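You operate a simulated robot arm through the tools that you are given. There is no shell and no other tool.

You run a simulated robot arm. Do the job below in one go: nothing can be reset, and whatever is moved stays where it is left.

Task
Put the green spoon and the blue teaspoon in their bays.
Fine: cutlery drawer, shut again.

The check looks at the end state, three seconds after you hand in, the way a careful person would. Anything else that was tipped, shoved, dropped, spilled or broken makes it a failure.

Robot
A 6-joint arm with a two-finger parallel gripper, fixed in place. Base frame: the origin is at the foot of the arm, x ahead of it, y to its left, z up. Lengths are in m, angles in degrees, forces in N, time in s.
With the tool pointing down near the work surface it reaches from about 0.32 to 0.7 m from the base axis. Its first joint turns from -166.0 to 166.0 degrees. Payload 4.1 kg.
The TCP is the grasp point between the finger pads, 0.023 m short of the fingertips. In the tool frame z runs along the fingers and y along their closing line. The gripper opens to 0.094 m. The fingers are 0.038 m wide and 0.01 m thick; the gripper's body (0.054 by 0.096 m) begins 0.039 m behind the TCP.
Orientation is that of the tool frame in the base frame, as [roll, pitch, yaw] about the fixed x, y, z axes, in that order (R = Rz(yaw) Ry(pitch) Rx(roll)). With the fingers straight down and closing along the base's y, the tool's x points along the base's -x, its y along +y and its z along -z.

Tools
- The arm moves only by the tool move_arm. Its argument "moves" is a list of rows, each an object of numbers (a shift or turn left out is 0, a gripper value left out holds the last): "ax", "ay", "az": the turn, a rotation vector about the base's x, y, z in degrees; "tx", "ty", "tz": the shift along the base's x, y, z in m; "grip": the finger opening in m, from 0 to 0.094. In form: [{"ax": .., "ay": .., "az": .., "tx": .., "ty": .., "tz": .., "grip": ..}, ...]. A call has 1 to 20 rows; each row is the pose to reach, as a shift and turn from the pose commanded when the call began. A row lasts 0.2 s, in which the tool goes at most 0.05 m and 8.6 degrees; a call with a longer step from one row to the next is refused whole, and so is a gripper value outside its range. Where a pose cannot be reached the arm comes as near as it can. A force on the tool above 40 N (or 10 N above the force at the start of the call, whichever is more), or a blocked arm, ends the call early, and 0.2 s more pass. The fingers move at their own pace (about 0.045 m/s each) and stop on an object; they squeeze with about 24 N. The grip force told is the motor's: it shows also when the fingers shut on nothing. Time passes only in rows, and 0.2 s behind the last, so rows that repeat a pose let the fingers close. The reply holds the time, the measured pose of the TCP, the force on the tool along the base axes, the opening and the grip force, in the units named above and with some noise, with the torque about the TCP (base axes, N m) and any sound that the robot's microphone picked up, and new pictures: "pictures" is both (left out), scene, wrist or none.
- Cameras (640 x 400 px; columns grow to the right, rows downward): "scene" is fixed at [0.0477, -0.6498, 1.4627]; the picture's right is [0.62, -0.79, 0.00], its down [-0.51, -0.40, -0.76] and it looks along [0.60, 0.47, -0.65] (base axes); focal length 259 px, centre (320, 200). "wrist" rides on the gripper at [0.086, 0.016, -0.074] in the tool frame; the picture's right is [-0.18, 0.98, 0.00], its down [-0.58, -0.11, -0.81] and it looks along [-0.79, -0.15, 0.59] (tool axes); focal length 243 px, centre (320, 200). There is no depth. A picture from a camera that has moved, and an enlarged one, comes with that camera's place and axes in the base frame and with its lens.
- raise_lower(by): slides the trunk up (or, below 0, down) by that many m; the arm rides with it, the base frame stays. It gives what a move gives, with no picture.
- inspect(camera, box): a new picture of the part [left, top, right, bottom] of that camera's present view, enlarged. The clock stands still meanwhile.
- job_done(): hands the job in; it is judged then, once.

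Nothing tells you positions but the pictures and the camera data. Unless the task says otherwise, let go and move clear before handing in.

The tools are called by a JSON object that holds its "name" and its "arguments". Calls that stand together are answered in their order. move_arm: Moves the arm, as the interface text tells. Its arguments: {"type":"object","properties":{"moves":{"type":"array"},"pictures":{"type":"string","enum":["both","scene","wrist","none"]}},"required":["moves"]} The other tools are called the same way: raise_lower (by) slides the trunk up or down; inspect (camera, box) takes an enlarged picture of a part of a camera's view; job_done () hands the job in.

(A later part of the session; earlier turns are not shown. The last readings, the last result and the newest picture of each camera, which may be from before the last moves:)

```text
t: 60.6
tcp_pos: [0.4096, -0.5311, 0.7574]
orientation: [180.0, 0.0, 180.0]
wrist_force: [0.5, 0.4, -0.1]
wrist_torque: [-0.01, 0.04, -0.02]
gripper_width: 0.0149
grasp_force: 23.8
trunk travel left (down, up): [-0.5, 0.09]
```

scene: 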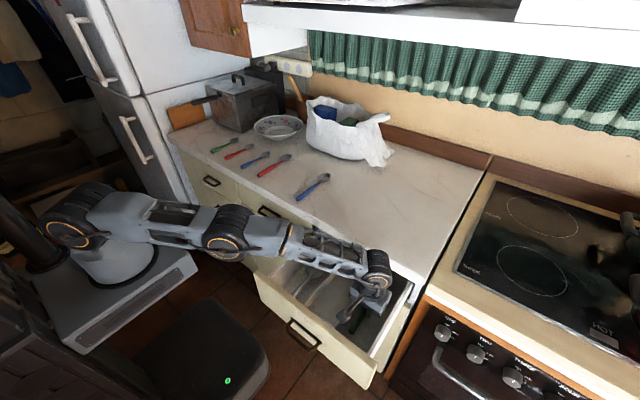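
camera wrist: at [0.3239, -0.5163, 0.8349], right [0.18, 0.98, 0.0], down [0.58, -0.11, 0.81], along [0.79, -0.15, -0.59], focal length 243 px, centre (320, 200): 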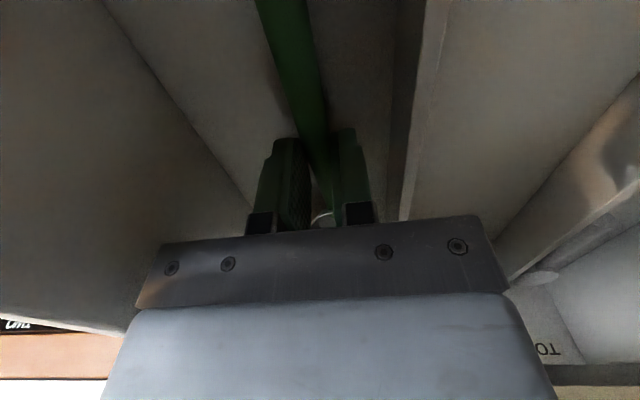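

{"name": "move_arm", "arguments": {"moves": [{"tz": -0.001}, {"tz": -0.002}], "pictures": "none"}}

{"name": "move_arm", "arguments": {"moves": [{"tz": -0.001}, {"tz": -0.002}], "pictures": "wrist"}}

{"name": "inspect", "arguments": {"camera": "wrist", "box": [190, 60, 450, 222]}}

```text
t: 61.2
tcp_pos: [0.4113, -0.5334, 0.7549]
orientation: [179.9, 0.1, -180.0]
wrist_force: [-1.1, -0.5, 0.0]
wrist_torque: [0.05, 0.0, 0.0]
gripper_width: 0.0145
grasp_force: 24.3
trunk travel left (down, up): [-0.5, 0.09]
```

```text
t: 61.8
tcp_pos: [0.4112, -0.5326, 0.7548]
orientation: [-179.8, 0.1, -180.0]
wrist_force: [-0.7, 1.0, 10.1]
wrist_torque: [0.05, 0.12, -0.01]
gripper_width: 0.0145
grasp_force: 23.7
trunk travel left (down, up): [-0.5, 0.09]
camera wrist: at [0.3239, -0.5157, 0.8287], right [0.18, 0.98, 0.0], down [0.58, -0.11, 0.81], along [0.79, -0.15, -0.59], focal length 243 px, centre (320, 200)
```

wrist: 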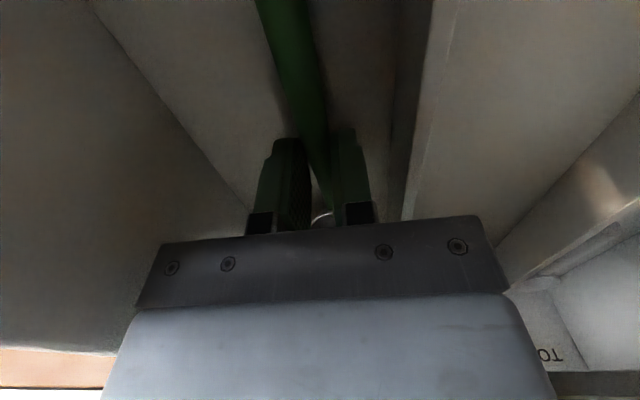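

```text
2.46 times, centred on (320, 141) of wrist
camera zoom: at [0.3239, -0.5157, 0.8287], right [0.18, 0.98, 0.0], down [0.58, -0.11, 0.81], along [0.79, -0.15, -0.59], focal length 597 px, centre (320, 345)
```

zoom: 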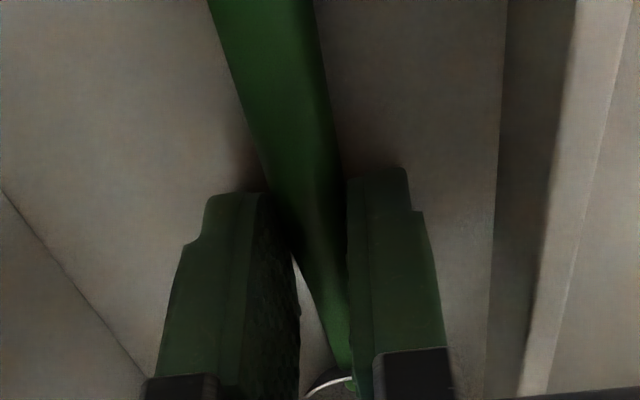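

Contact: the spoon rests on the bay floor. I ease up 1 mm, open the fingers, and withdraw straight up.

{"name": "move_arm", "arguments": {"moves": [{"tz": 0.001}, {"tz": 0.001, "grip": 0.025}, {"tz": 0.001, "grip": 0.035}, {"tz": 0.001, "grip": 0.04}, {"tz": 0.001, "grip": 0.04}, {"tz": 0.01, "grip": 0.04}, {"tz": 0.025, "grip": 0.04}, {"tz": 0.04, "grip": 0.04}, {"tz": 0.06, "grip": 0.04}]}}

{"name": "inspect", "arguments": {"camera": "wrist", "box": [150, 0, 490, 212]}}

```text
t: 63.8
tcp_pos: [0.412, -0.5321, 0.8135]
orientation: [180.0, 0.1, 179.9]
wrist_force: [-0.7, 0.3, -0.6]
wrist_torque: [-0.02, 0.02, -0.01]
gripper_width: 0.0402
grasp_force: 0.0
trunk travel left (down, up): [-0.5, 0.09]
camera wrist: at [0.3246, -0.516, 0.8873], right [0.18, 0.98, 0.0], down [0.58, -0.11, 0.81], along [0.79, -0.15, -0.59], focal length 243 px, centre (320, 200)
```

scene: 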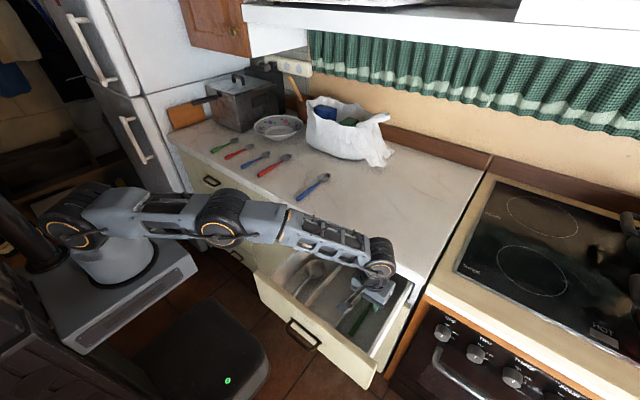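
wrist: 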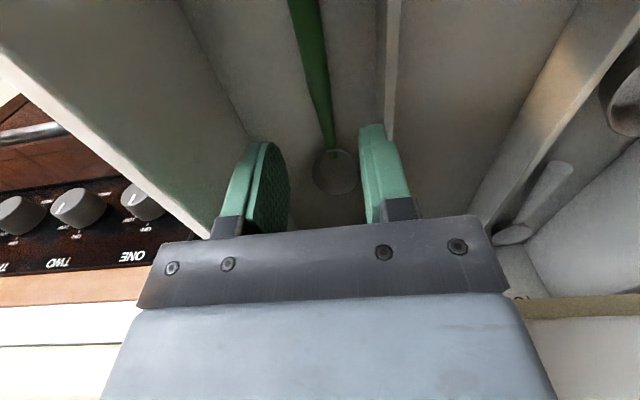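

```text
1.88 times, centred on (320, 106) of wrist
camera zoom: at [0.3246, -0.516, 0.8873], right [0.18, 0.98, 0.0], down [0.58, -0.11, 0.81], along [0.79, -0.15, -0.59], focal length 457 px, centre (320, 377)
```

zoom: 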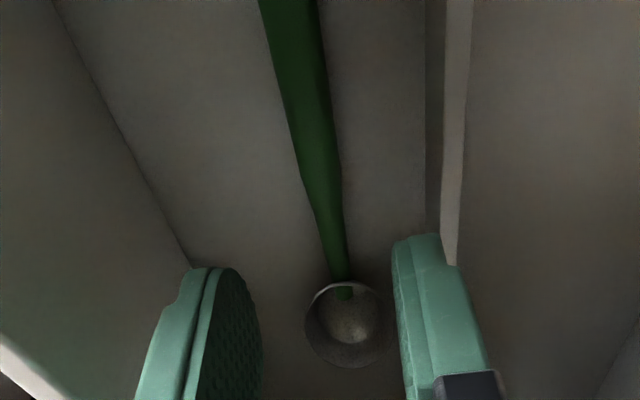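

The green spoon lies properly in the SPOONS bay. I rise straight up and travel over to the blue teaspoon (the small blue one at about x 0.53–0.68, y 0.114).

{"name": "move_arm", "arguments": {"moves": [{"tz": 0.04}, {"tz": 0.085}, {"tz": 0.13}, {"tz": 0.175}, {"tz": 0.215}], "pictures": "none"}}

{"name": "move_arm", "arguments": {"moves": [{"ty": 0.03, "tx": 0.005}, {"ty": 0.075, "tx": 0.015}, {"ty": 0.12, "tx": 0.025}, {"ty": 0.165, "tx": 0.035}, {"ty": 0.21, "tx": 0.045}, {"ty": 0.255, "tx": 0.055}, {"ty": 0.3, "tx": 0.065}, {"ty": 0.345, "tx": 0.075}, {"ty": 0.39, "tx": 0.085}, {"ty": 0.435, "tx": 0.095}, {"ty": 0.48, "tx": 0.105}, {"ty": 0.525, "tx": 0.115}, {"ty": 0.57, "tx": 0.12}, {"ty": 0.61, "tx": 0.125}, {"ty": 0.635, "tx": 0.128}, {"ty": 0.645, "tx": 0.13, "tz": -0.015}]}}

{"name": "inspect", "arguments": {"camera": "wrist", "box": [190, 0, 450, 162]}}

{"name": "inspect", "arguments": {"camera": "scene", "box": [260, 200, 430, 306]}}

```text
t: 65.0
tcp_pos: [0.4117, -0.5327, 1.0293]
orientation: [-180.0, -0.1, -180.0]
wrist_force: [-0.5, -0.2, -0.2]
wrist_torque: [0.0, 0.0, 0.03]
gripper_width: 0.0399
grasp_force: 0.1
trunk travel left (down, up): [-0.5, 0.09]
```

```text
t: 68.4
tcp_pos: [0.5402, 0.1136, 1.0145]
orientation: [179.9, 0.0, -179.9]
wrist_force: [0.5, -0.3, 0.1]
wrist_torque: [0.03, 0.01, 0.0]
gripper_width: 0.0399
grasp_force: 0.0
trunk travel left (down, up): [-0.5, 0.09]
camera wrist: at [0.4525, 0.1297, 1.0887], right [0.18, 0.98, 0.0], down [0.58, -0.11, 0.81], along [0.79, -0.15, -0.59], focal length 243 px, centre (320, 200)
```

scene: 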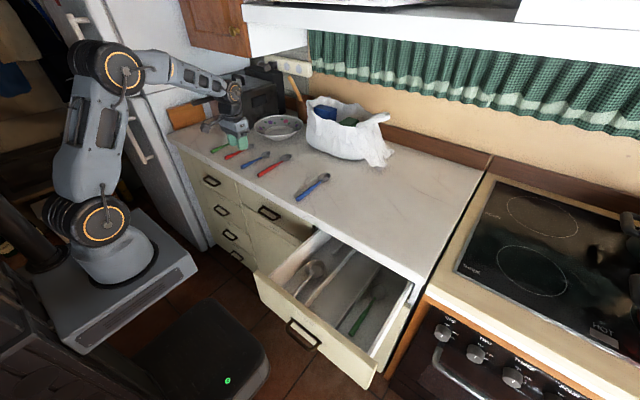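
wrist: 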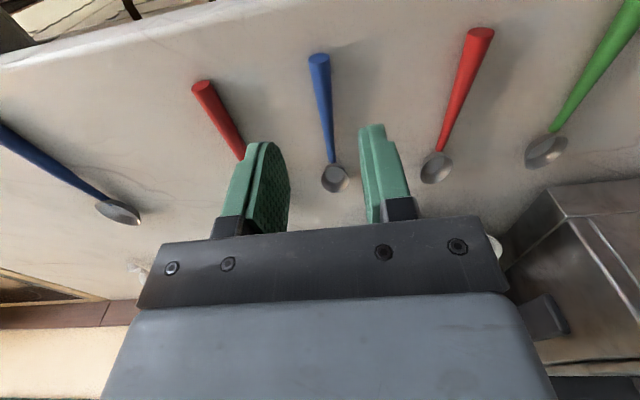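

```text
2.46 times, centred on (320, 81) of wrist
camera zoom: at [0.4525, 0.1297, 1.0887], right [0.18, 0.98, 0.0], down [0.58, -0.11, 0.81], along [0.79, -0.15, -0.59], focal length 597 px, centre (320, 493)
```

zoom: 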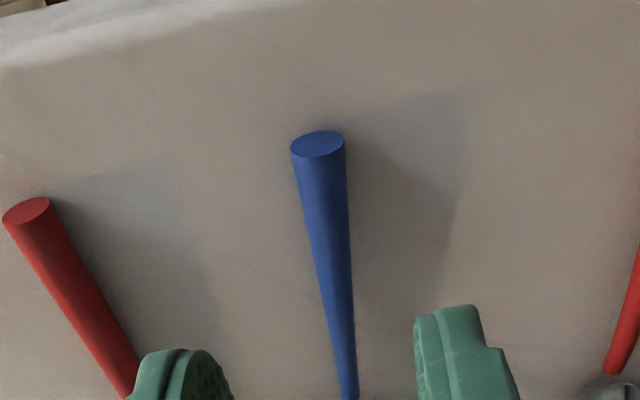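

```text
3.76 times, centred on (345, 253) of scene
camera zoom: at [0.0477, -0.6498, 1.4627], right [0.62, -0.79, 0.0], down [-0.51, -0.4, -0.76], along [0.6, 0.47, -0.65], focal length 975 px, centre (226, 0)
```

zoom: 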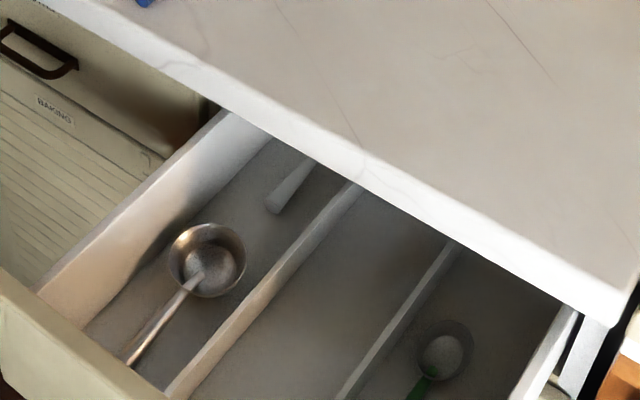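

The green spoon is confirmed in the SPOONS bay. The blue teaspoon's handle end is at about (0.530, 0.1145) and its bowl at (0.661, 0.1076); I line up over its handle at x≈0.585.

{"name": "move_arm", "arguments": {"moves": [{"tx": 0.022, "ty": -0.001, "tz": -0.015, "az": -1.5, "grip": 0.045}, {"tx": 0.044, "ty": -0.0015, "tz": -0.035, "az": -3, "grip": 0.045}, {"tx": 0.044, "ty": -0.0015, "tz": -0.055, "az": -3, "grip": 0.045}, {"tx": 0.044, "ty": -0.0015, "tz": -0.069, "az": -3, "grip": 0.045}]}}

{"name": "inspect", "arguments": {"camera": "wrist", "box": [190, 60, 450, 222]}}

{"name": "inspect", "arguments": {"camera": "scene", "box": [225, 125, 305, 175]}}

```text
t: 69.4
tcp_pos: [0.5866, 0.1104, 0.9444]
orientation: [-180.0, 0.0, 177.0]
wrist_force: [-0.9, 0.8, -0.1]
wrist_torque: [0.02, 0.01, 0.01]
gripper_width: 0.0451
grasp_force: 0.0
trunk travel left (down, up): [-0.5, 0.09]
camera wrist: at [0.4987, 0.1317, 1.0185], right [0.24, 0.97, 0.0], down [0.57, -0.14, 0.81], along [0.78, -0.19, -0.59], focal length 243 px, centre (320, 200)
```

scene: 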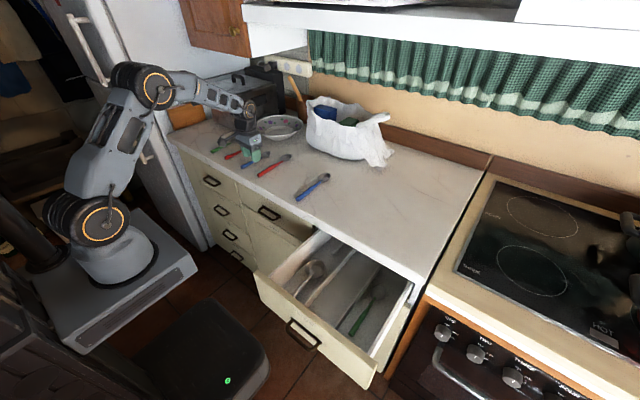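
wrist: 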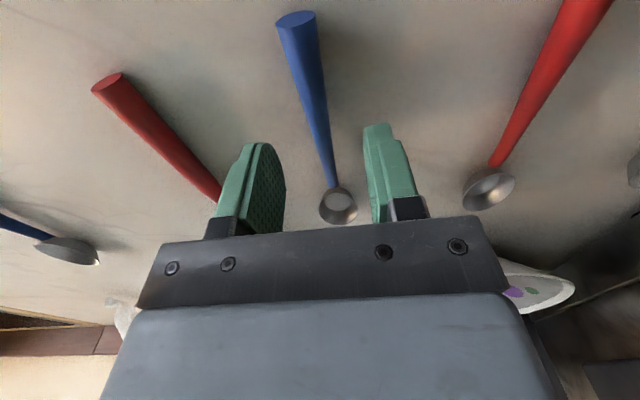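

```text
2.46 times, centred on (320, 141) of wrist
camera zoom: at [0.4987, 0.1317, 1.0185], right [0.24, 0.97, 0.0], down [0.57, -0.14, 0.81], along [0.78, -0.19, -0.59], focal length 597 px, centre (320, 345)
```

zoom: 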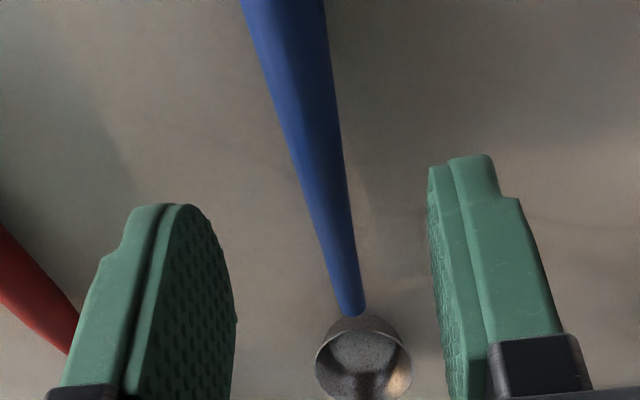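

```text
8.00 times, centred on (265, 150) of scene
camera zoom: at [0.0477, -0.6498, 1.4627], right [0.62, -0.79, 0.0], down [-0.51, -0.4, -0.76], along [0.6, 0.47, -0.65], focal length 2071 px, centre (760, 600)
```

zoom: 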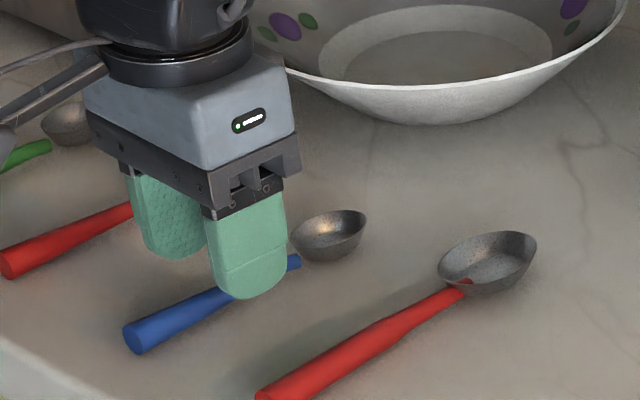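

Well centred. I lower onto the handle in small steps.

{"name": "move_arm", "arguments": {"moves": [{"tz": -0.006}, {"tz": -0.011}, {"tz": -0.015}, {"tz": -0.018}], "pictures": "none"}}

{"name": "move_arm", "arguments": {"moves": [{"tz": -0.001}, {"tz": -0.002}], "pictures": "wrist"}}

```text
t: 70.4
tcp_pos: [0.585, 0.1125, 0.9264]
orientation: [-179.9, 0.0, 176.9]
wrist_force: [0.5, 0.0, -0.4]
wrist_torque: [0.0, -0.02, -0.01]
gripper_width: 0.045
grasp_force: 0.1
trunk travel left (down, up): [-0.5, 0.09]
```

```text
t: 71.0
tcp_pos: [0.584, 0.1117, 0.9244]
orientation: [179.9, 0.0, 176.9]
wrist_force: [0.8, -0.2, -0.5]
wrist_torque: [-0.01, -0.03, 0.0]
gripper_width: 0.045
grasp_force: 0.1
trunk travel left (down, up): [-0.5, 0.09]
camera wrist: at [0.4986, 0.1324, 0.9978], right [0.24, 0.97, 0.0], down [0.57, -0.14, 0.81], along [0.78, -0.19, -0.59], focal length 243 px, centre (320, 200)
```

wrist: 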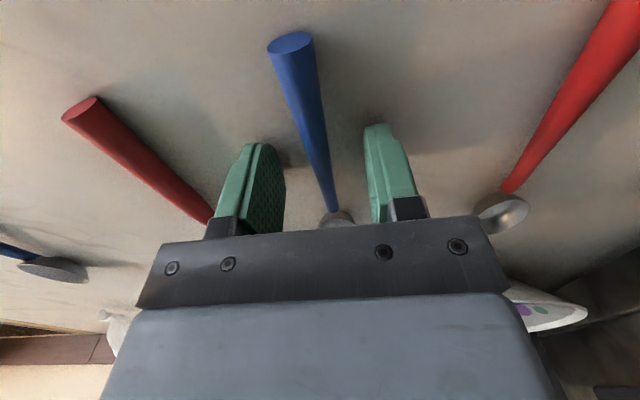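

{"name": "move_arm", "arguments": {"moves": [{"grip": 0.03}, {"grip": 0.018}, {"grip": 0.003}, {"grip": 0.003}, {"grip": 0.003}, {"grip": 0.003}], "pictures": "wrist"}}

{"name": "inspect", "arguments": {"camera": "scene", "box": [225, 125, 305, 175]}}

```text
t: 72.4
tcp_pos: [0.5855, 0.1115, 0.9234]
orientation: [-179.9, 0.1, 177.0]
wrist_force: [-0.3, -0.1, -0.1]
wrist_torque: [-0.01, 0.02, -0.01]
gripper_width: 0.0149
grasp_force: 24.0
trunk travel left (down, up): [-0.5, 0.09]
camera wrist: at [0.4985, 0.1324, 0.9978], right [0.24, 0.97, 0.0], down [0.57, -0.14, 0.81], along [0.78, -0.19, -0.59], focal length 243 px, centre (320, 200)
```

wrist: 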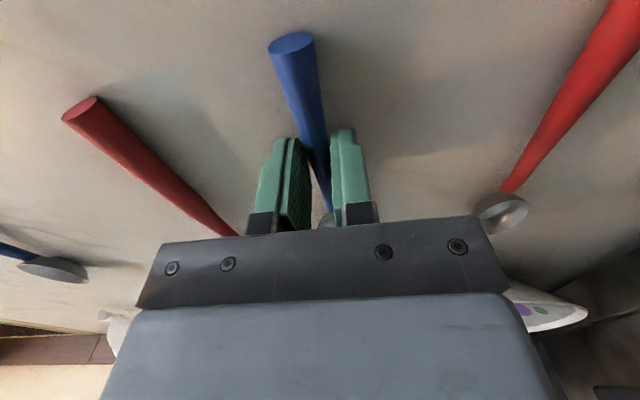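

```text
8.00 times, centred on (265, 150) of scene
camera zoom: at [0.0477, -0.6498, 1.4627], right [0.62, -0.79, 0.0], down [-0.51, -0.4, -0.76], along [0.6, 0.47, -0.65], focal length 2071 px, centre (760, 600)
```

zoom: 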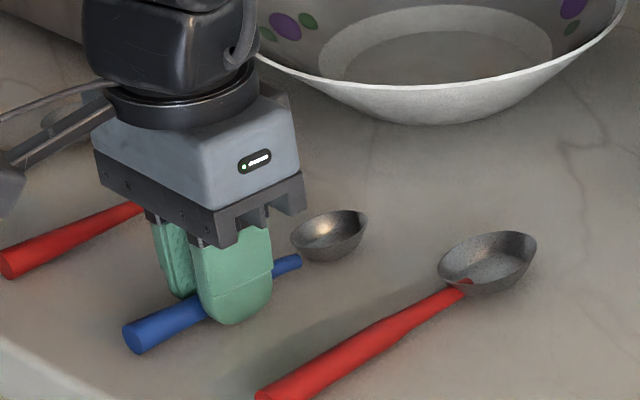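

Gripped (14.9 mm, 24 N). I lift it gently and check.

{"name": "move_arm", "arguments": {"moves": [{"tz": 0.005}, {"tz": 0.015}, {"tz": 0.03}, {"tz": 0.05}, {"tz": 0.075}, {"tz": 0.1}], "pictures": "wrist"}}

{"name": "inspect", "arguments": {"camera": "scene", "box": [215, 105, 315, 168]}}

```text
t: 73.8
tcp_pos: [0.5851, 0.1116, 1.0252]
orientation: [180.0, -0.1, 177.0]
wrist_force: [-1.0, 0.5, -0.3]
wrist_torque: [0.0, 0.0, 0.0]
gripper_width: 0.0145
grasp_force: 23.7
trunk travel left (down, up): [-0.5, 0.09]
camera wrist: at [0.4992, 0.1325, 1.098], right [0.24, 0.97, 0.0], down [0.58, -0.14, 0.81], along [0.78, -0.19, -0.59], focal length 243 px, centre (320, 200)
```

wrist: 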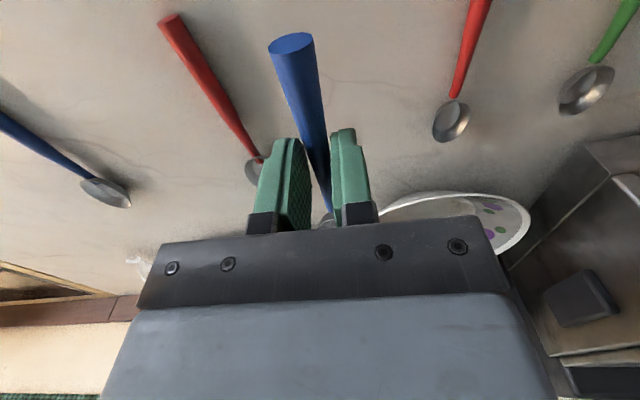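

```text
6.35 times, centred on (265, 136) of scene
camera zoom: at [0.0477, -0.6498, 1.4627], right [0.62, -0.79, 0.0], down [-0.51, -0.4, -0.76], along [0.6, 0.47, -0.65], focal length 1644 px, centre (669, 603)
```

zoom: 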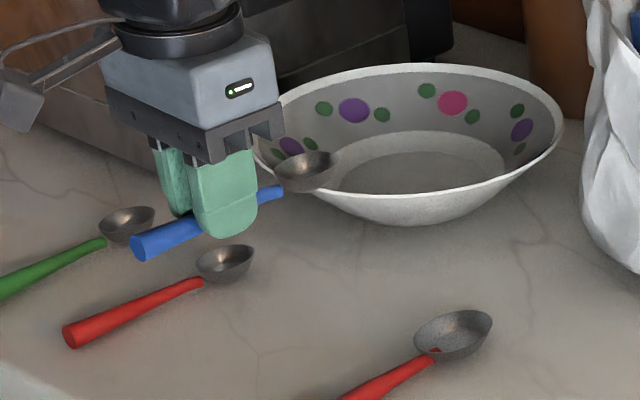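

The blue teaspoon is held level. I carry it over to above the middle (TEASPOONS) bay.

{"name": "move_arm", "arguments": {"moves": [{"tx": -0.02, "ty": -0.02}, {"tx": -0.04, "ty": -0.05, "az": 1}, {"tx": -0.055, "ty": -0.09, "az": 2}, {"tx": -0.07, "ty": -0.13, "az": 3}, {"tx": -0.085, "ty": -0.17, "az": 3}, {"tx": -0.1, "ty": -0.21, "az": 3}, {"tx": -0.115, "ty": -0.25, "az": 3}, {"tx": -0.13, "ty": -0.29, "az": 3}, {"tx": -0.145, "ty": -0.33, "az": 3}, {"tx": -0.16, "ty": -0.37, "az": 3}, {"tx": -0.17, "ty": -0.41, "az": 3}, {"tx": -0.18, "ty": -0.45, "az": 3}, {"tx": -0.19, "ty": -0.49, "az": 3}, {"tx": -0.2, "ty": -0.525, "az": 3}, {"tx": -0.205, "ty": -0.545, "az": 3}, {"tx": -0.207, "ty": -0.5555, "az": 3}]}}

{"name": "inspect", "arguments": {"camera": "wrist", "box": [150, 0, 490, 212]}}

```text
t: 77.2
tcp_pos: [0.3784, -0.4448, 1.0239]
orientation: [-180.0, -0.1, 180.0]
wrist_force: [-0.4, 0.1, -0.4]
wrist_torque: [0.02, 0.02, 0.02]
gripper_width: 0.0147
grasp_force: 24.0
trunk travel left (down, up): [-0.5, 0.09]
camera wrist: at [0.2913, -0.4283, 1.0976], right [0.18, 0.98, 0.0], down [0.58, -0.11, 0.81], along [0.79, -0.15, -0.59], focal length 243 px, centre (320, 200)
```

scene: 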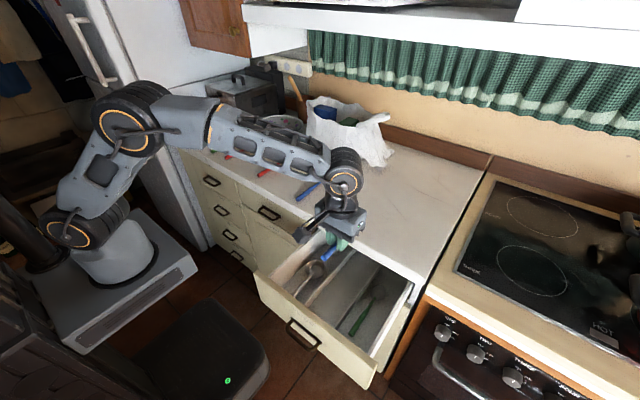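
wrist: 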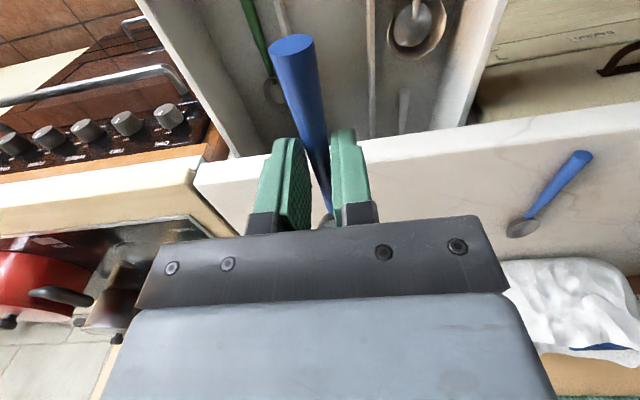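

```text
1.88 times, centred on (320, 106) of wrist
camera zoom: at [0.2913, -0.4283, 1.0976], right [0.18, 0.98, 0.0], down [0.58, -0.11, 0.81], along [0.79, -0.15, -0.59], focal length 457 px, centre (320, 377)
```

zoom: 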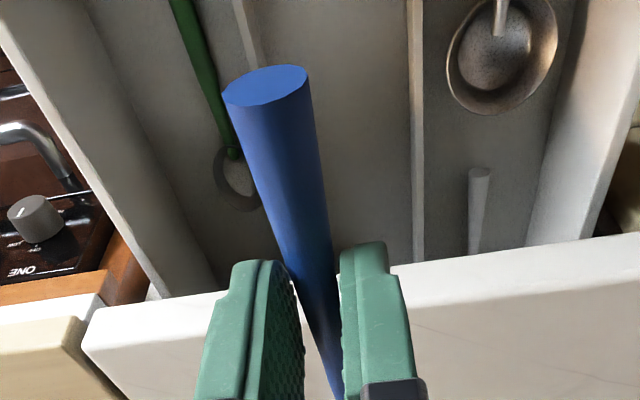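

Aligned above the middle bay. I lower past the counter edge in stages.

{"name": "move_arm", "arguments": {"moves": [{"tz": -0.03}, {"tz": -0.06}, {"tz": -0.085}, {"tz": -0.105}, {"tz": -0.12}]}}

{"name": "inspect", "arguments": {"camera": "scene", "box": [290, 205, 410, 280]}}

```text
t: 78.4
tcp_pos: [0.38, -0.443, 0.9057]
orientation: [-179.9, -0.1, 180.0]
wrist_force: [-0.1, 0.1, -1.0]
wrist_torque: [0.01, 0.0, 0.01]
gripper_width: 0.015
grasp_force: 23.9
trunk travel left (down, up): [-0.5, 0.09]
camera wrist: at [0.2926, -0.4273, 0.9792], right [0.18, 0.98, 0.0], down [0.58, -0.11, 0.81], along [0.79, -0.15, -0.59], focal length 243 px, centre (320, 200)
```

scene: 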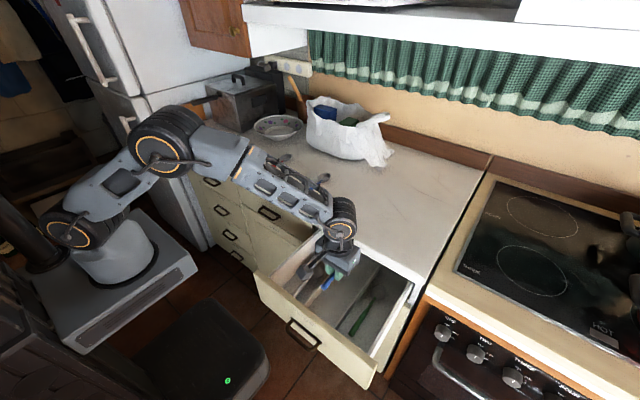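
wrist: 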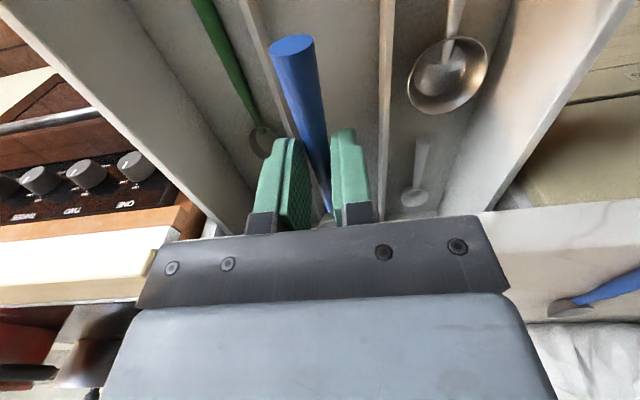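

```text
5.33 times, centred on (350, 242) of scene
camera zoom: at [0.0477, -0.6498, 1.4627], right [0.62, -0.79, 0.0], down [-0.51, -0.4, -0.76], along [0.6, 0.47, -0.65], focal length 1381 px, centre (160, -27)
```

zoom: 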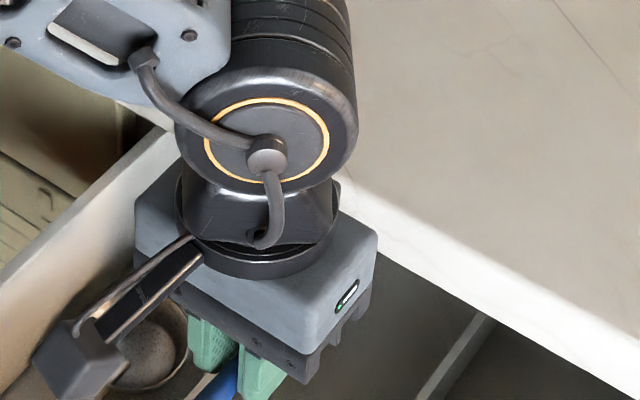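

{"name": "move_arm", "arguments": {"moves": [{"tz": -0.015}, {"tz": -0.03}, {"tz": -0.045}, {"tz": -0.06}, {"tz": -0.075}, {"tz": -0.08, "tx": 0.01}, {"tz": -0.083, "tx": 0.02}, {"tz": -0.085, "tx": 0.03}]}}

{"name": "inspect", "arguments": {"camera": "scene", "box": [290, 215, 410, 290]}}

{"name": "inspect", "arguments": {"camera": "wrist", "box": [150, 0, 490, 212]}}

```text
t: 80.2
tcp_pos: [0.4083, -0.4435, 0.8191]
orientation: [-180.0, 0.0, 180.0]
wrist_force: [-0.1, 0.1, -0.7]
wrist_torque: [0.0, 0.0, 0.01]
gripper_width: 0.0148
grasp_force: 24.1
trunk travel left (down, up): [-0.5, 0.09]
camera wrist: at [0.3217, -0.4269, 0.8936], right [0.18, 0.98, 0.0], down [0.58, -0.11, 0.81], along [0.79, -0.15, -0.59], focal length 243 px, centre (320, 200)
```

scene: 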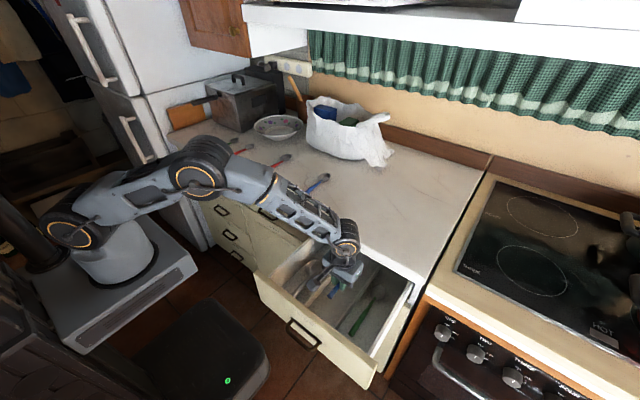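
wrist: 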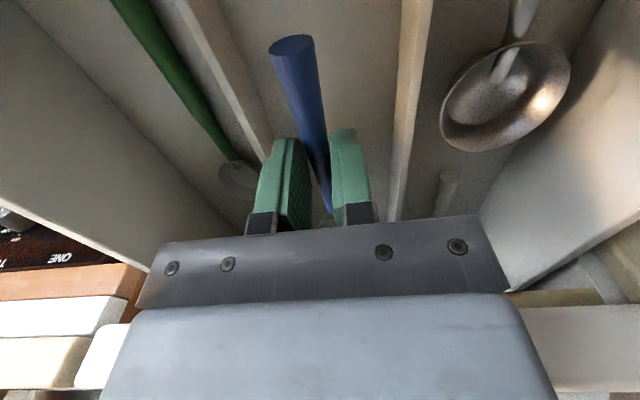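

```text
5.33 times, centred on (350, 252) of scene
camera zoom: at [0.0477, -0.6498, 1.4627], right [0.62, -0.79, 0.0], down [-0.51, -0.4, -0.76], along [0.6, 0.47, -0.65], focal length 1381 px, centre (160, -80)
```

zoom: 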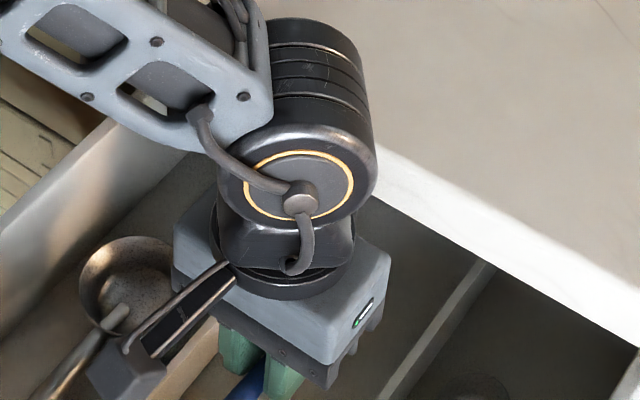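

```text
1.88 times, centred on (320, 106) of wrist
camera zoom: at [0.3217, -0.4269, 0.8936], right [0.18, 0.98, 0.0], down [0.58, -0.11, 0.81], along [0.79, -0.15, -0.59], focal length 457 px, centre (320, 377)
```

zoom: 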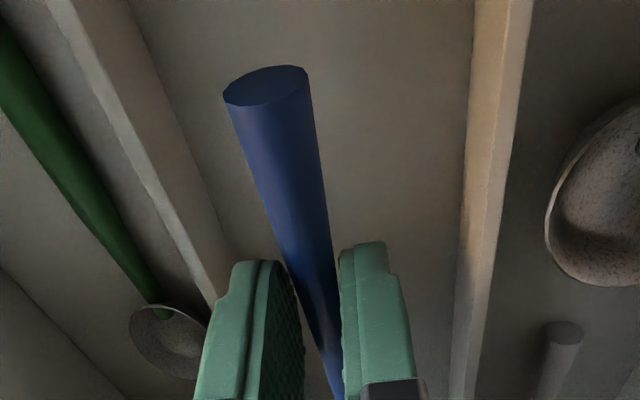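

Centred between the dividers. I lower toward the floor of the bay.

{"name": "move_arm", "arguments": {"moves": [{"tz": -0.012}, {"tz": -0.024}, {"tz": -0.036}, {"tz": -0.046}, {"tz": -0.054}, {"tz": -0.058}], "pictures": "wrist"}}

{"name": "move_arm", "arguments": {"moves": [{"tz": -0.001}, {"tz": -0.002}, {"tz": -0.003}], "pictures": "none"}}

```text
t: 81.6
tcp_pos: [0.4084, -0.4451, 0.7608]
orientation: [180.0, 0.0, 179.9]
wrist_force: [-0.6, 0.0, -0.8]
wrist_torque: [0.0, -0.01, -0.04]
gripper_width: 0.0146
grasp_force: 23.3
trunk travel left (down, up): [-0.5, 0.09]
camera wrist: at [0.321, -0.4276, 0.8347], right [0.18, 0.98, 0.0], down [0.58, -0.11, 0.81], along [0.79, -0.15, -0.59], focal length 243 px, centre (320, 200)
```

wrist: 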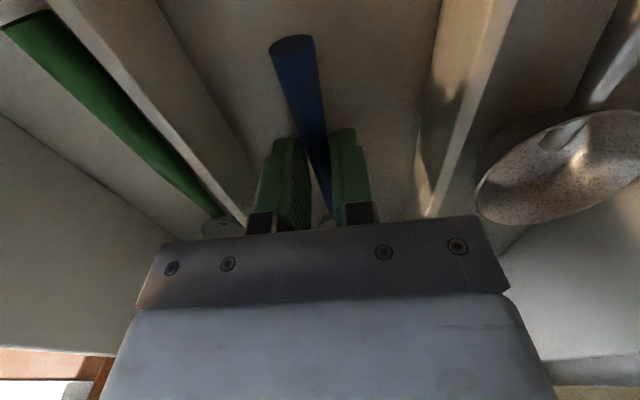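

```text
t: 82.4
tcp_pos: [0.408, -0.4441, 0.7582]
orientation: [180.0, -0.1, 180.0]
wrist_force: [1.0, -0.3, 0.1]
wrist_torque: [0.02, -0.03, 0.03]
gripper_width: 0.0147
grasp_force: 23.9
trunk travel left (down, up): [-0.5, 0.09]
```

{"name": "move_arm", "arguments": {"moves": [{"tz": -0.001}, {"tz": -0.002}], "pictures": "none"}}

{"name": "move_arm", "arguments": {"moves": [{"tz": -0.001}, {"tz": -0.002}], "pictures": "none"}}

```text
t: 83.0
tcp_pos: [0.4091, -0.4439, 0.7573]
orientation: [-180.0, -0.1, 180.0]
wrist_force: [0.6, 0.1, -0.2]
wrist_torque: [0.01, 0.0, 0.02]
gripper_width: 0.0147
grasp_force: 24.0
trunk travel left (down, up): [-0.5, 0.09]
```

```text
t: 83.6
tcp_pos: [0.4072, -0.4456, 0.7539]
orientation: [180.0, 0.0, -179.9]
wrist_force: [0.2, 0.3, -0.2]
wrist_torque: [0.0, 0.04, -0.01]
gripper_width: 0.0147
grasp_force: 23.9
trunk travel left (down, up): [-0.5, 0.09]
```

{"name": "move_arm", "arguments": {"moves": [{"tz": -0.001}, {"tz": -0.0015}], "pictures": "none"}}

```text
t: 84.2
tcp_pos: [0.4084, -0.4431, 0.7527]
orientation: [-179.8, 0.1, -180.0]
wrist_force: [0.8, 0.4, 3.5]
wrist_torque: [0.02, -0.06, 0.03]
gripper_width: 0.0145
grasp_force: 23.9
trunk travel left (down, up): [-0.5, 0.09]
```

Light contact with the bay floor. I open the fingers and withdraw straight up.

{"name": "move_arm", "arguments": {"moves": [{"grip": 0.025}, {"grip": 0.035}, {"grip": 0.04}, {"grip": 0.04}, {"tz": 0.01, "grip": 0.04}, {"tz": 0.025, "grip": 0.04}, {"tz": 0.04, "grip": 0.04}, {"tz": 0.065, "grip": 0.04}]}}

{"name": "inspect", "arguments": {"camera": "wrist", "box": [150, 0, 490, 212]}}

```text
t: 86.0
tcp_pos: [0.4086, -0.4445, 0.819]
orientation: [180.0, 0.0, 180.0]
wrist_force: [0.2, -0.1, 0.4]
wrist_torque: [0.02, 0.02, 0.03]
gripper_width: 0.0398
grasp_force: 0.1
trunk travel left (down, up): [-0.5, 0.09]
camera wrist: at [0.321, -0.4279, 0.8923], right [0.18, 0.98, 0.0], down [0.58, -0.11, 0.81], along [0.79, -0.15, -0.59], focal length 243 px, centre (320, 200)
```

scene: 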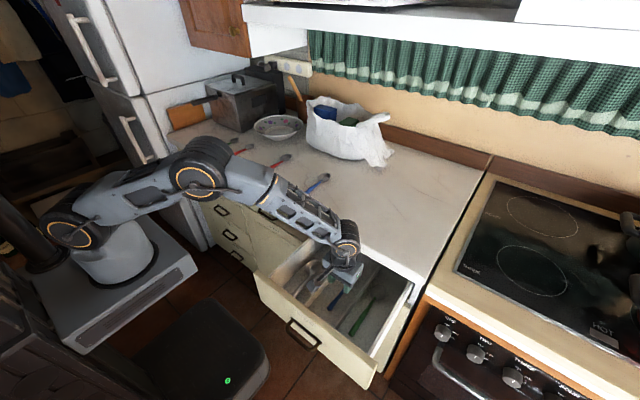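
wrist: 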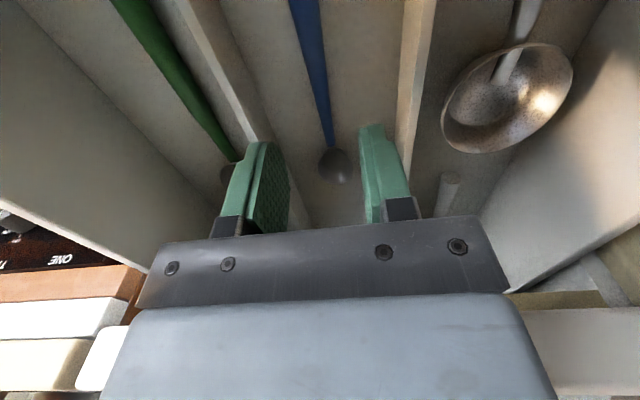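

```text
1.88 times, centred on (320, 106) of wrist
camera zoom: at [0.321, -0.4279, 0.8923], right [0.18, 0.98, 0.0], down [0.58, -0.11, 0.81], along [0.79, -0.15, -0.59], focal length 457 px, centre (320, 377)
```

zoom: 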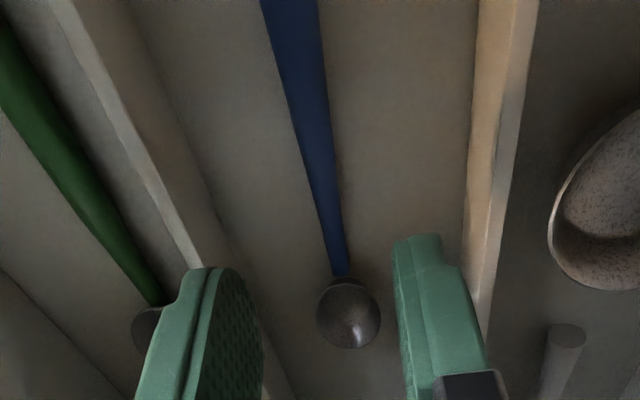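

Both spoons lie in their labelled bays. Now I rise out and go back in front of the drawer to shut it the same way I opened it.

{"name": "move_arm", "arguments": {"moves": [{"tz": 0.04}, {"tz": 0.085}, {"tz": 0.13}, {"tz": 0.175, "tx": -0.01}, {"tz": 0.215, "tx": -0.03}, {"tz": 0.25, "tx": -0.055}, {"tz": 0.285, "tx": -0.08}, {"tz": 0.315, "tx": -0.105}, {"tz": 0.333, "tx": -0.126, "ty": 0.003}]}}

{"name": "inspect", "arguments": {"camera": "scene", "box": [260, 220, 430, 326]}}

{"name": "inspect", "arguments": {"camera": "wrist", "box": [190, 0, 450, 162]}}

```text
t: 88.0
tcp_pos: [0.278, -0.4421, 1.1534]
orientation: [179.9, 0.0, 180.0]
wrist_force: [0.9, 0.3, 0.7]
wrist_torque: [0.02, 0.01, 0.02]
gripper_width: 0.0398
grasp_force: 0.1
trunk travel left (down, up): [-0.5, 0.09]
camera wrist: at [0.1925, -0.4252, 1.2259], right [0.18, 0.98, 0.0], down [0.58, -0.11, 0.81], along [0.79, -0.15, -0.59], focal length 243 px, centre (320, 200)
```

scene: 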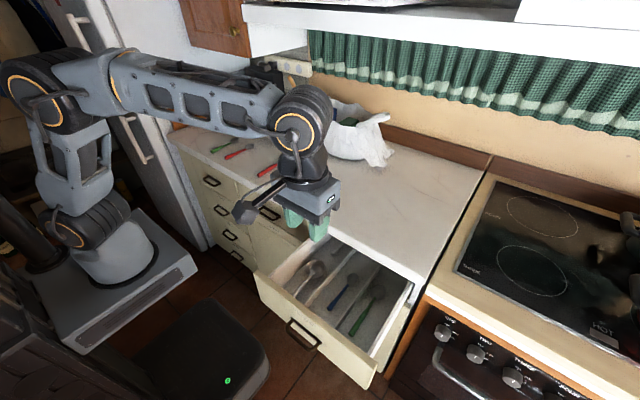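
wrist: 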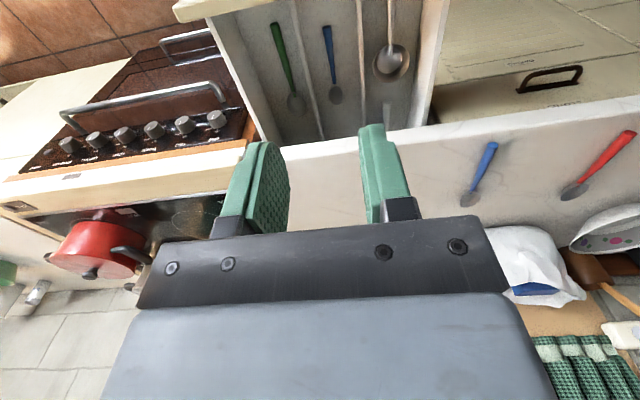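

```text
3.76 times, centred on (345, 273) of scene
camera zoom: at [0.0477, -0.6498, 1.4627], right [0.62, -0.79, 0.0], down [-0.51, -0.4, -0.76], along [0.6, 0.47, -0.65], focal length 975 px, centre (226, -75)
```

zoom: 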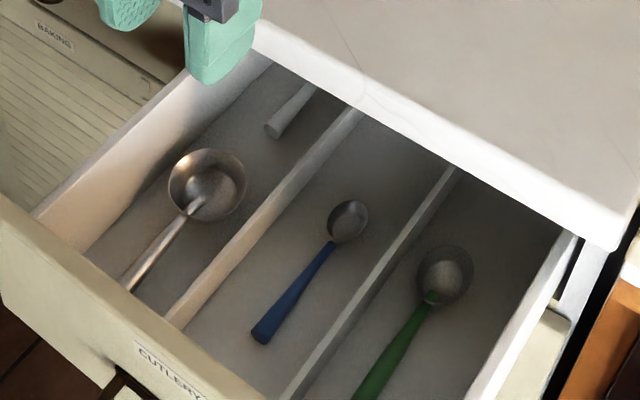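

```text
2.46 times, centred on (320, 81) of wrist
camera zoom: at [0.1925, -0.4252, 1.2259], right [0.18, 0.98, 0.0], down [0.58, -0.11, 0.81], along [0.79, -0.15, -0.59], focal length 597 px, centre (320, 493)
```

zoom: 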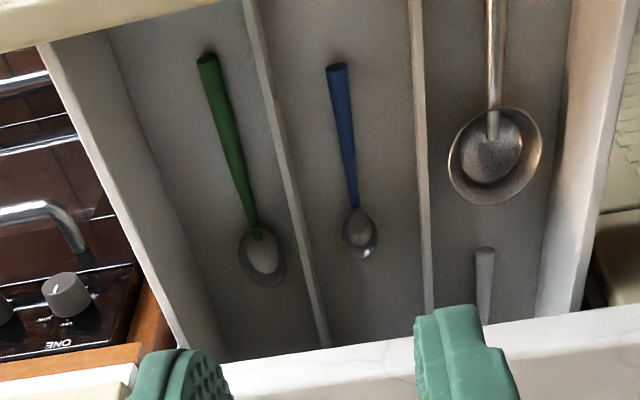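

Both are lying neatly in the right bays. I turn and pitch the gripper to face the handle again.

{"name": "move_arm", "arguments": {"moves": [{"az": -8}, {"az": -16}, {"az": -24}, {"az": -32}, {"az": -40}, {"az": -48}, {"az": -56}, {"az": -64}, {"az": -72}, {"az": -80}, {"az": -86}, {"az": -90, "grip": 0.05}], "pictures": "none"}}

{"name": "move_arm", "arguments": {"moves": [{"ay": -8, "tx": -0.01}, {"ay": -16, "tx": -0.02}, {"ay": -24, "tx": -0.03}, {"ay": -32, "tx": -0.04}, {"ay": -40, "tx": -0.05}, {"ay": -48, "tx": -0.06}, {"ay": -56, "tx": -0.07}, {"ay": -64, "tx": -0.08}, {"ay": -72, "tx": -0.09}, {"ay": -80, "tx": -0.1}, {"ay": -85, "tx": -0.11}], "pictures": "scene"}}

```text
t: 90.6
tcp_pos: [0.2824, -0.4395, 1.1503]
orientation: [180.0, 0.1, 89.9]
wrist_force: [-0.5, 0.2, -0.7]
wrist_torque: [0.0, -0.02, -0.04]
gripper_width: 0.0503
grasp_force: 0.0
trunk travel left (down, up): [-0.5, 0.09]
```

```text
t: 93.0
tcp_pos: [0.1719, -0.4422, 1.1514]
orientation: [94.8, 0.0, 90.1]
wrist_force: [-0.9, -0.2, 0.2]
wrist_torque: [0.01, 0.0, -0.01]
gripper_width: 0.05
grasp_force: 0.0
trunk travel left (down, up): [-0.5, 0.09]
```

scene: 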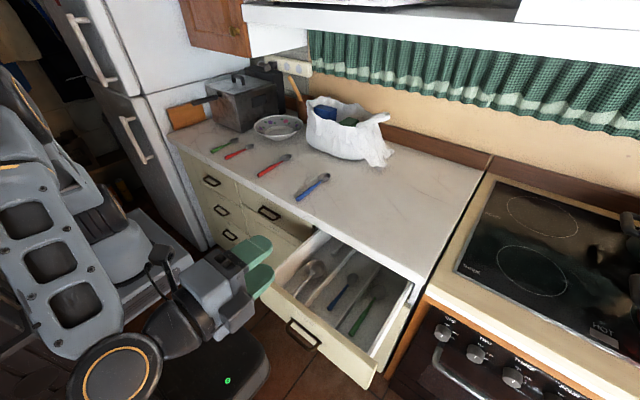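

Same pose as when I backed off earlier. I lower the trunk to handle height again.

{"name": "raise_lower", "arguments": {"by": -0.38}}

{"name": "inspect", "arguments": {"camera": "wrist", "box": [0, 0, 640, 400]}}

{"name": "inspect", "arguments": {"camera": "scene", "box": [230, 250, 430, 375]}}

```text
t: 96.7
tcp_pos: [0.1725, -0.4409, 0.7703]
orientation: [95.0, 0.1, 89.9]
wrist_force: [0.3, 0.4, -0.1]
wrist_torque: [0.0, 0.0, 0.02]
gripper_width: 0.0498
grasp_force: 0.2
trunk travel left (down, up): [-0.12, 0.47]
```

```text
1.00 times, centred on (320, 200) of wrist (not enlarged: the box is as wide or as high as the picture)
camera zoom: at [0.0981, -0.3538, 0.7925], right [0.09, -0.18, 0.98], down [-0.81, -0.58, -0.04], along [0.58, -0.79, -0.2], focal length 243 px, centre (320, 200)
```

zoom: 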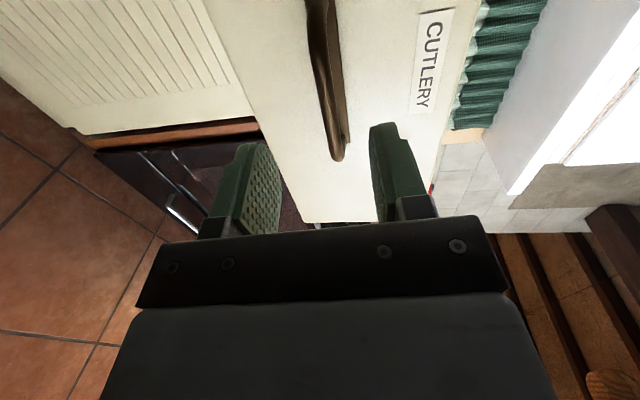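

```text
3.20 times, centred on (330, 312) of scene
camera zoom: at [0.0477, -0.6498, 1.4627], right [0.62, -0.79, 0.0], down [-0.51, -0.4, -0.76], along [0.6, 0.47, -0.65], focal length 828 px, centre (288, -160)
```

zoom: 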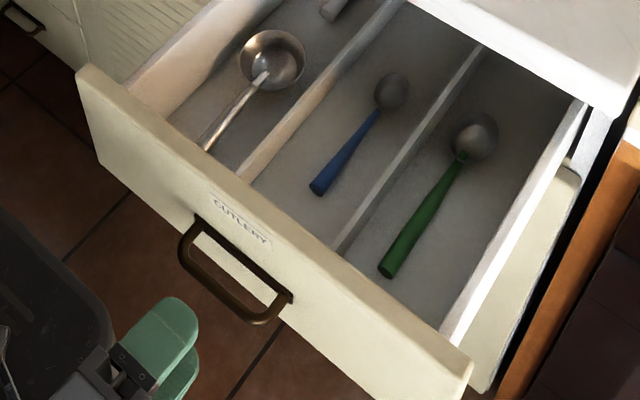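

The bar is again between the fingers. I advance, grip it, and check.

{"name": "move_arm", "arguments": {"moves": [{"tx": 0.015, "tz": 0.001}, {"tx": 0.03, "tz": 0.002}, {"tx": 0.045, "tz": 0.003}, {"tx": 0.052, "tz": 0.003}, {"tx": 0.052, "tz": 0.003, "grip": 0.03}, {"tx": 0.052, "tz": 0.003, "grip": 0.0}, {"tx": 0.052, "tz": 0.003, "grip": 0.0}, {"tx": 0.052, "tz": 0.003, "grip": 0.0}, {"tx": 0.052, "tz": 0.003, "grip": 0.0}]}}

```text
t: 98.7
tcp_pos: [0.2236, -0.44, 0.7724]
orientation: [95.1, -0.1, 90.1]
wrist_force: [0.5, 4.9, -17.1]
wrist_torque: [-0.55, 0.06, -0.38]
gripper_width: 0.0093
grasp_force: 45.4
trunk travel left (down, up): [-0.12, 0.47]
camera wrist: at [0.1505, -0.3544, 0.7941], right [0.09, -0.19, 0.98], down [-0.81, -0.58, -0.04], along [0.58, -0.79, -0.2], focal length 243 px, centre (320, 200)
```

scene: 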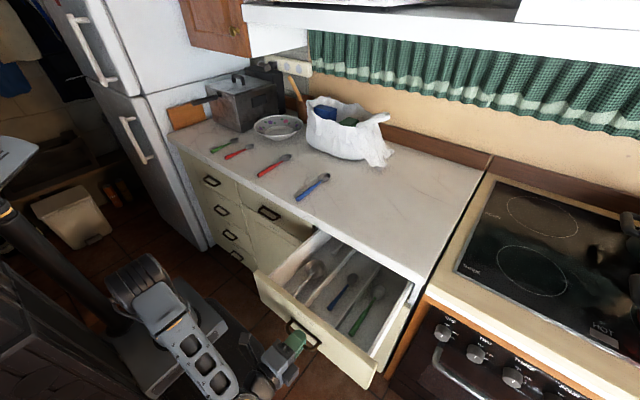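
wrist: 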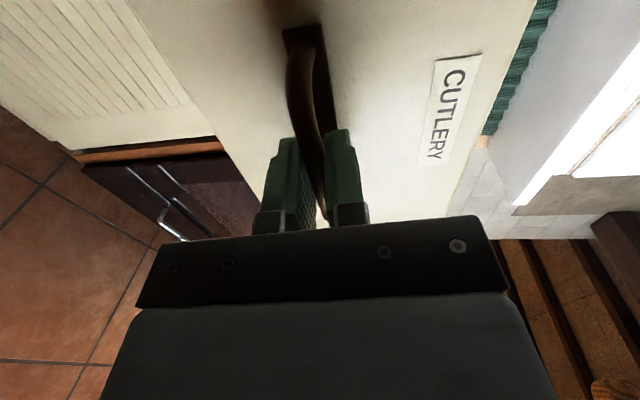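

Gripped again. I push the drawer in slowly and smoothly.

{"name": "move_arm", "arguments": {"moves": [{"tz": -0.001}, {"tx": 0.003, "tz": -0.002}, {"tx": 0.009, "tz": -0.002}, {"tx": 0.018, "tz": -0.002}, {"tx": 0.03, "tz": -0.002}, {"tx": 0.043, "tz": -0.002}, {"tx": 0.057, "tz": -0.002}, {"tx": 0.071, "tz": -0.002}, {"tx": 0.085, "tz": -0.002}, {"tx": 0.099, "tz": -0.002}, {"tx": 0.113, "tz": -0.002}, {"tx": 0.127, "tz": -0.002}, {"tx": 0.141, "tz": -0.002}, {"tx": 0.155, "tz": -0.002}, {"tx": 0.168, "tz": -0.002}, {"tx": 0.18, "tz": -0.002}, {"tx": 0.19, "tz": -0.002}, {"tx": 0.197, "tz": -0.002}, {"tx": 0.2, "tz": -0.002}]}}

{"name": "inspect", "arguments": {"camera": "scene", "box": [280, 210, 440, 310]}}

```text
t: 102.7
tcp_pos: [0.4225, -0.4412, 0.7714]
orientation: [95.0, 0.0, 90.0]
wrist_force: [-0.2, -4.1, 7.9]
wrist_torque: [0.07, -0.02, -0.57]
gripper_width: 0.0092
grasp_force: 44.7
trunk travel left (down, up): [-0.12, 0.47]
camera wrist: at [0.3498, -0.3542, 0.7937], right [0.09, -0.18, 0.98], down [-0.81, -0.58, -0.04], along [0.58, -0.79, -0.2], focal length 243 px, centre (320, 200)
```

scene: 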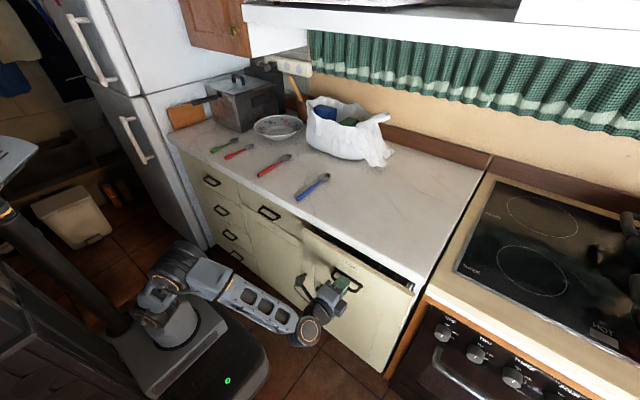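
wrist: 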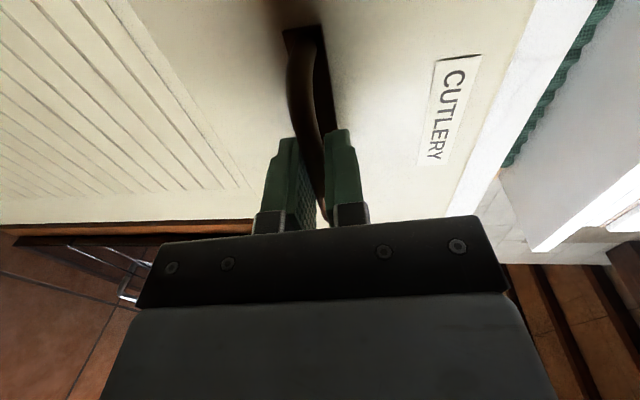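

```text
4.00 times, centred on (360, 260) of scene
camera zoom: at [0.0477, -0.6498, 1.4627], right [0.62, -0.79, 0.0], down [-0.51, -0.4, -0.76], along [0.6, 0.47, -0.65], focal length 1036 px, centre (160, -40)
```

zoom: 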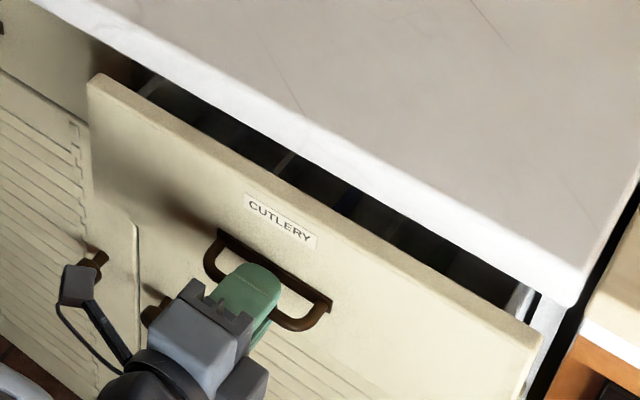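

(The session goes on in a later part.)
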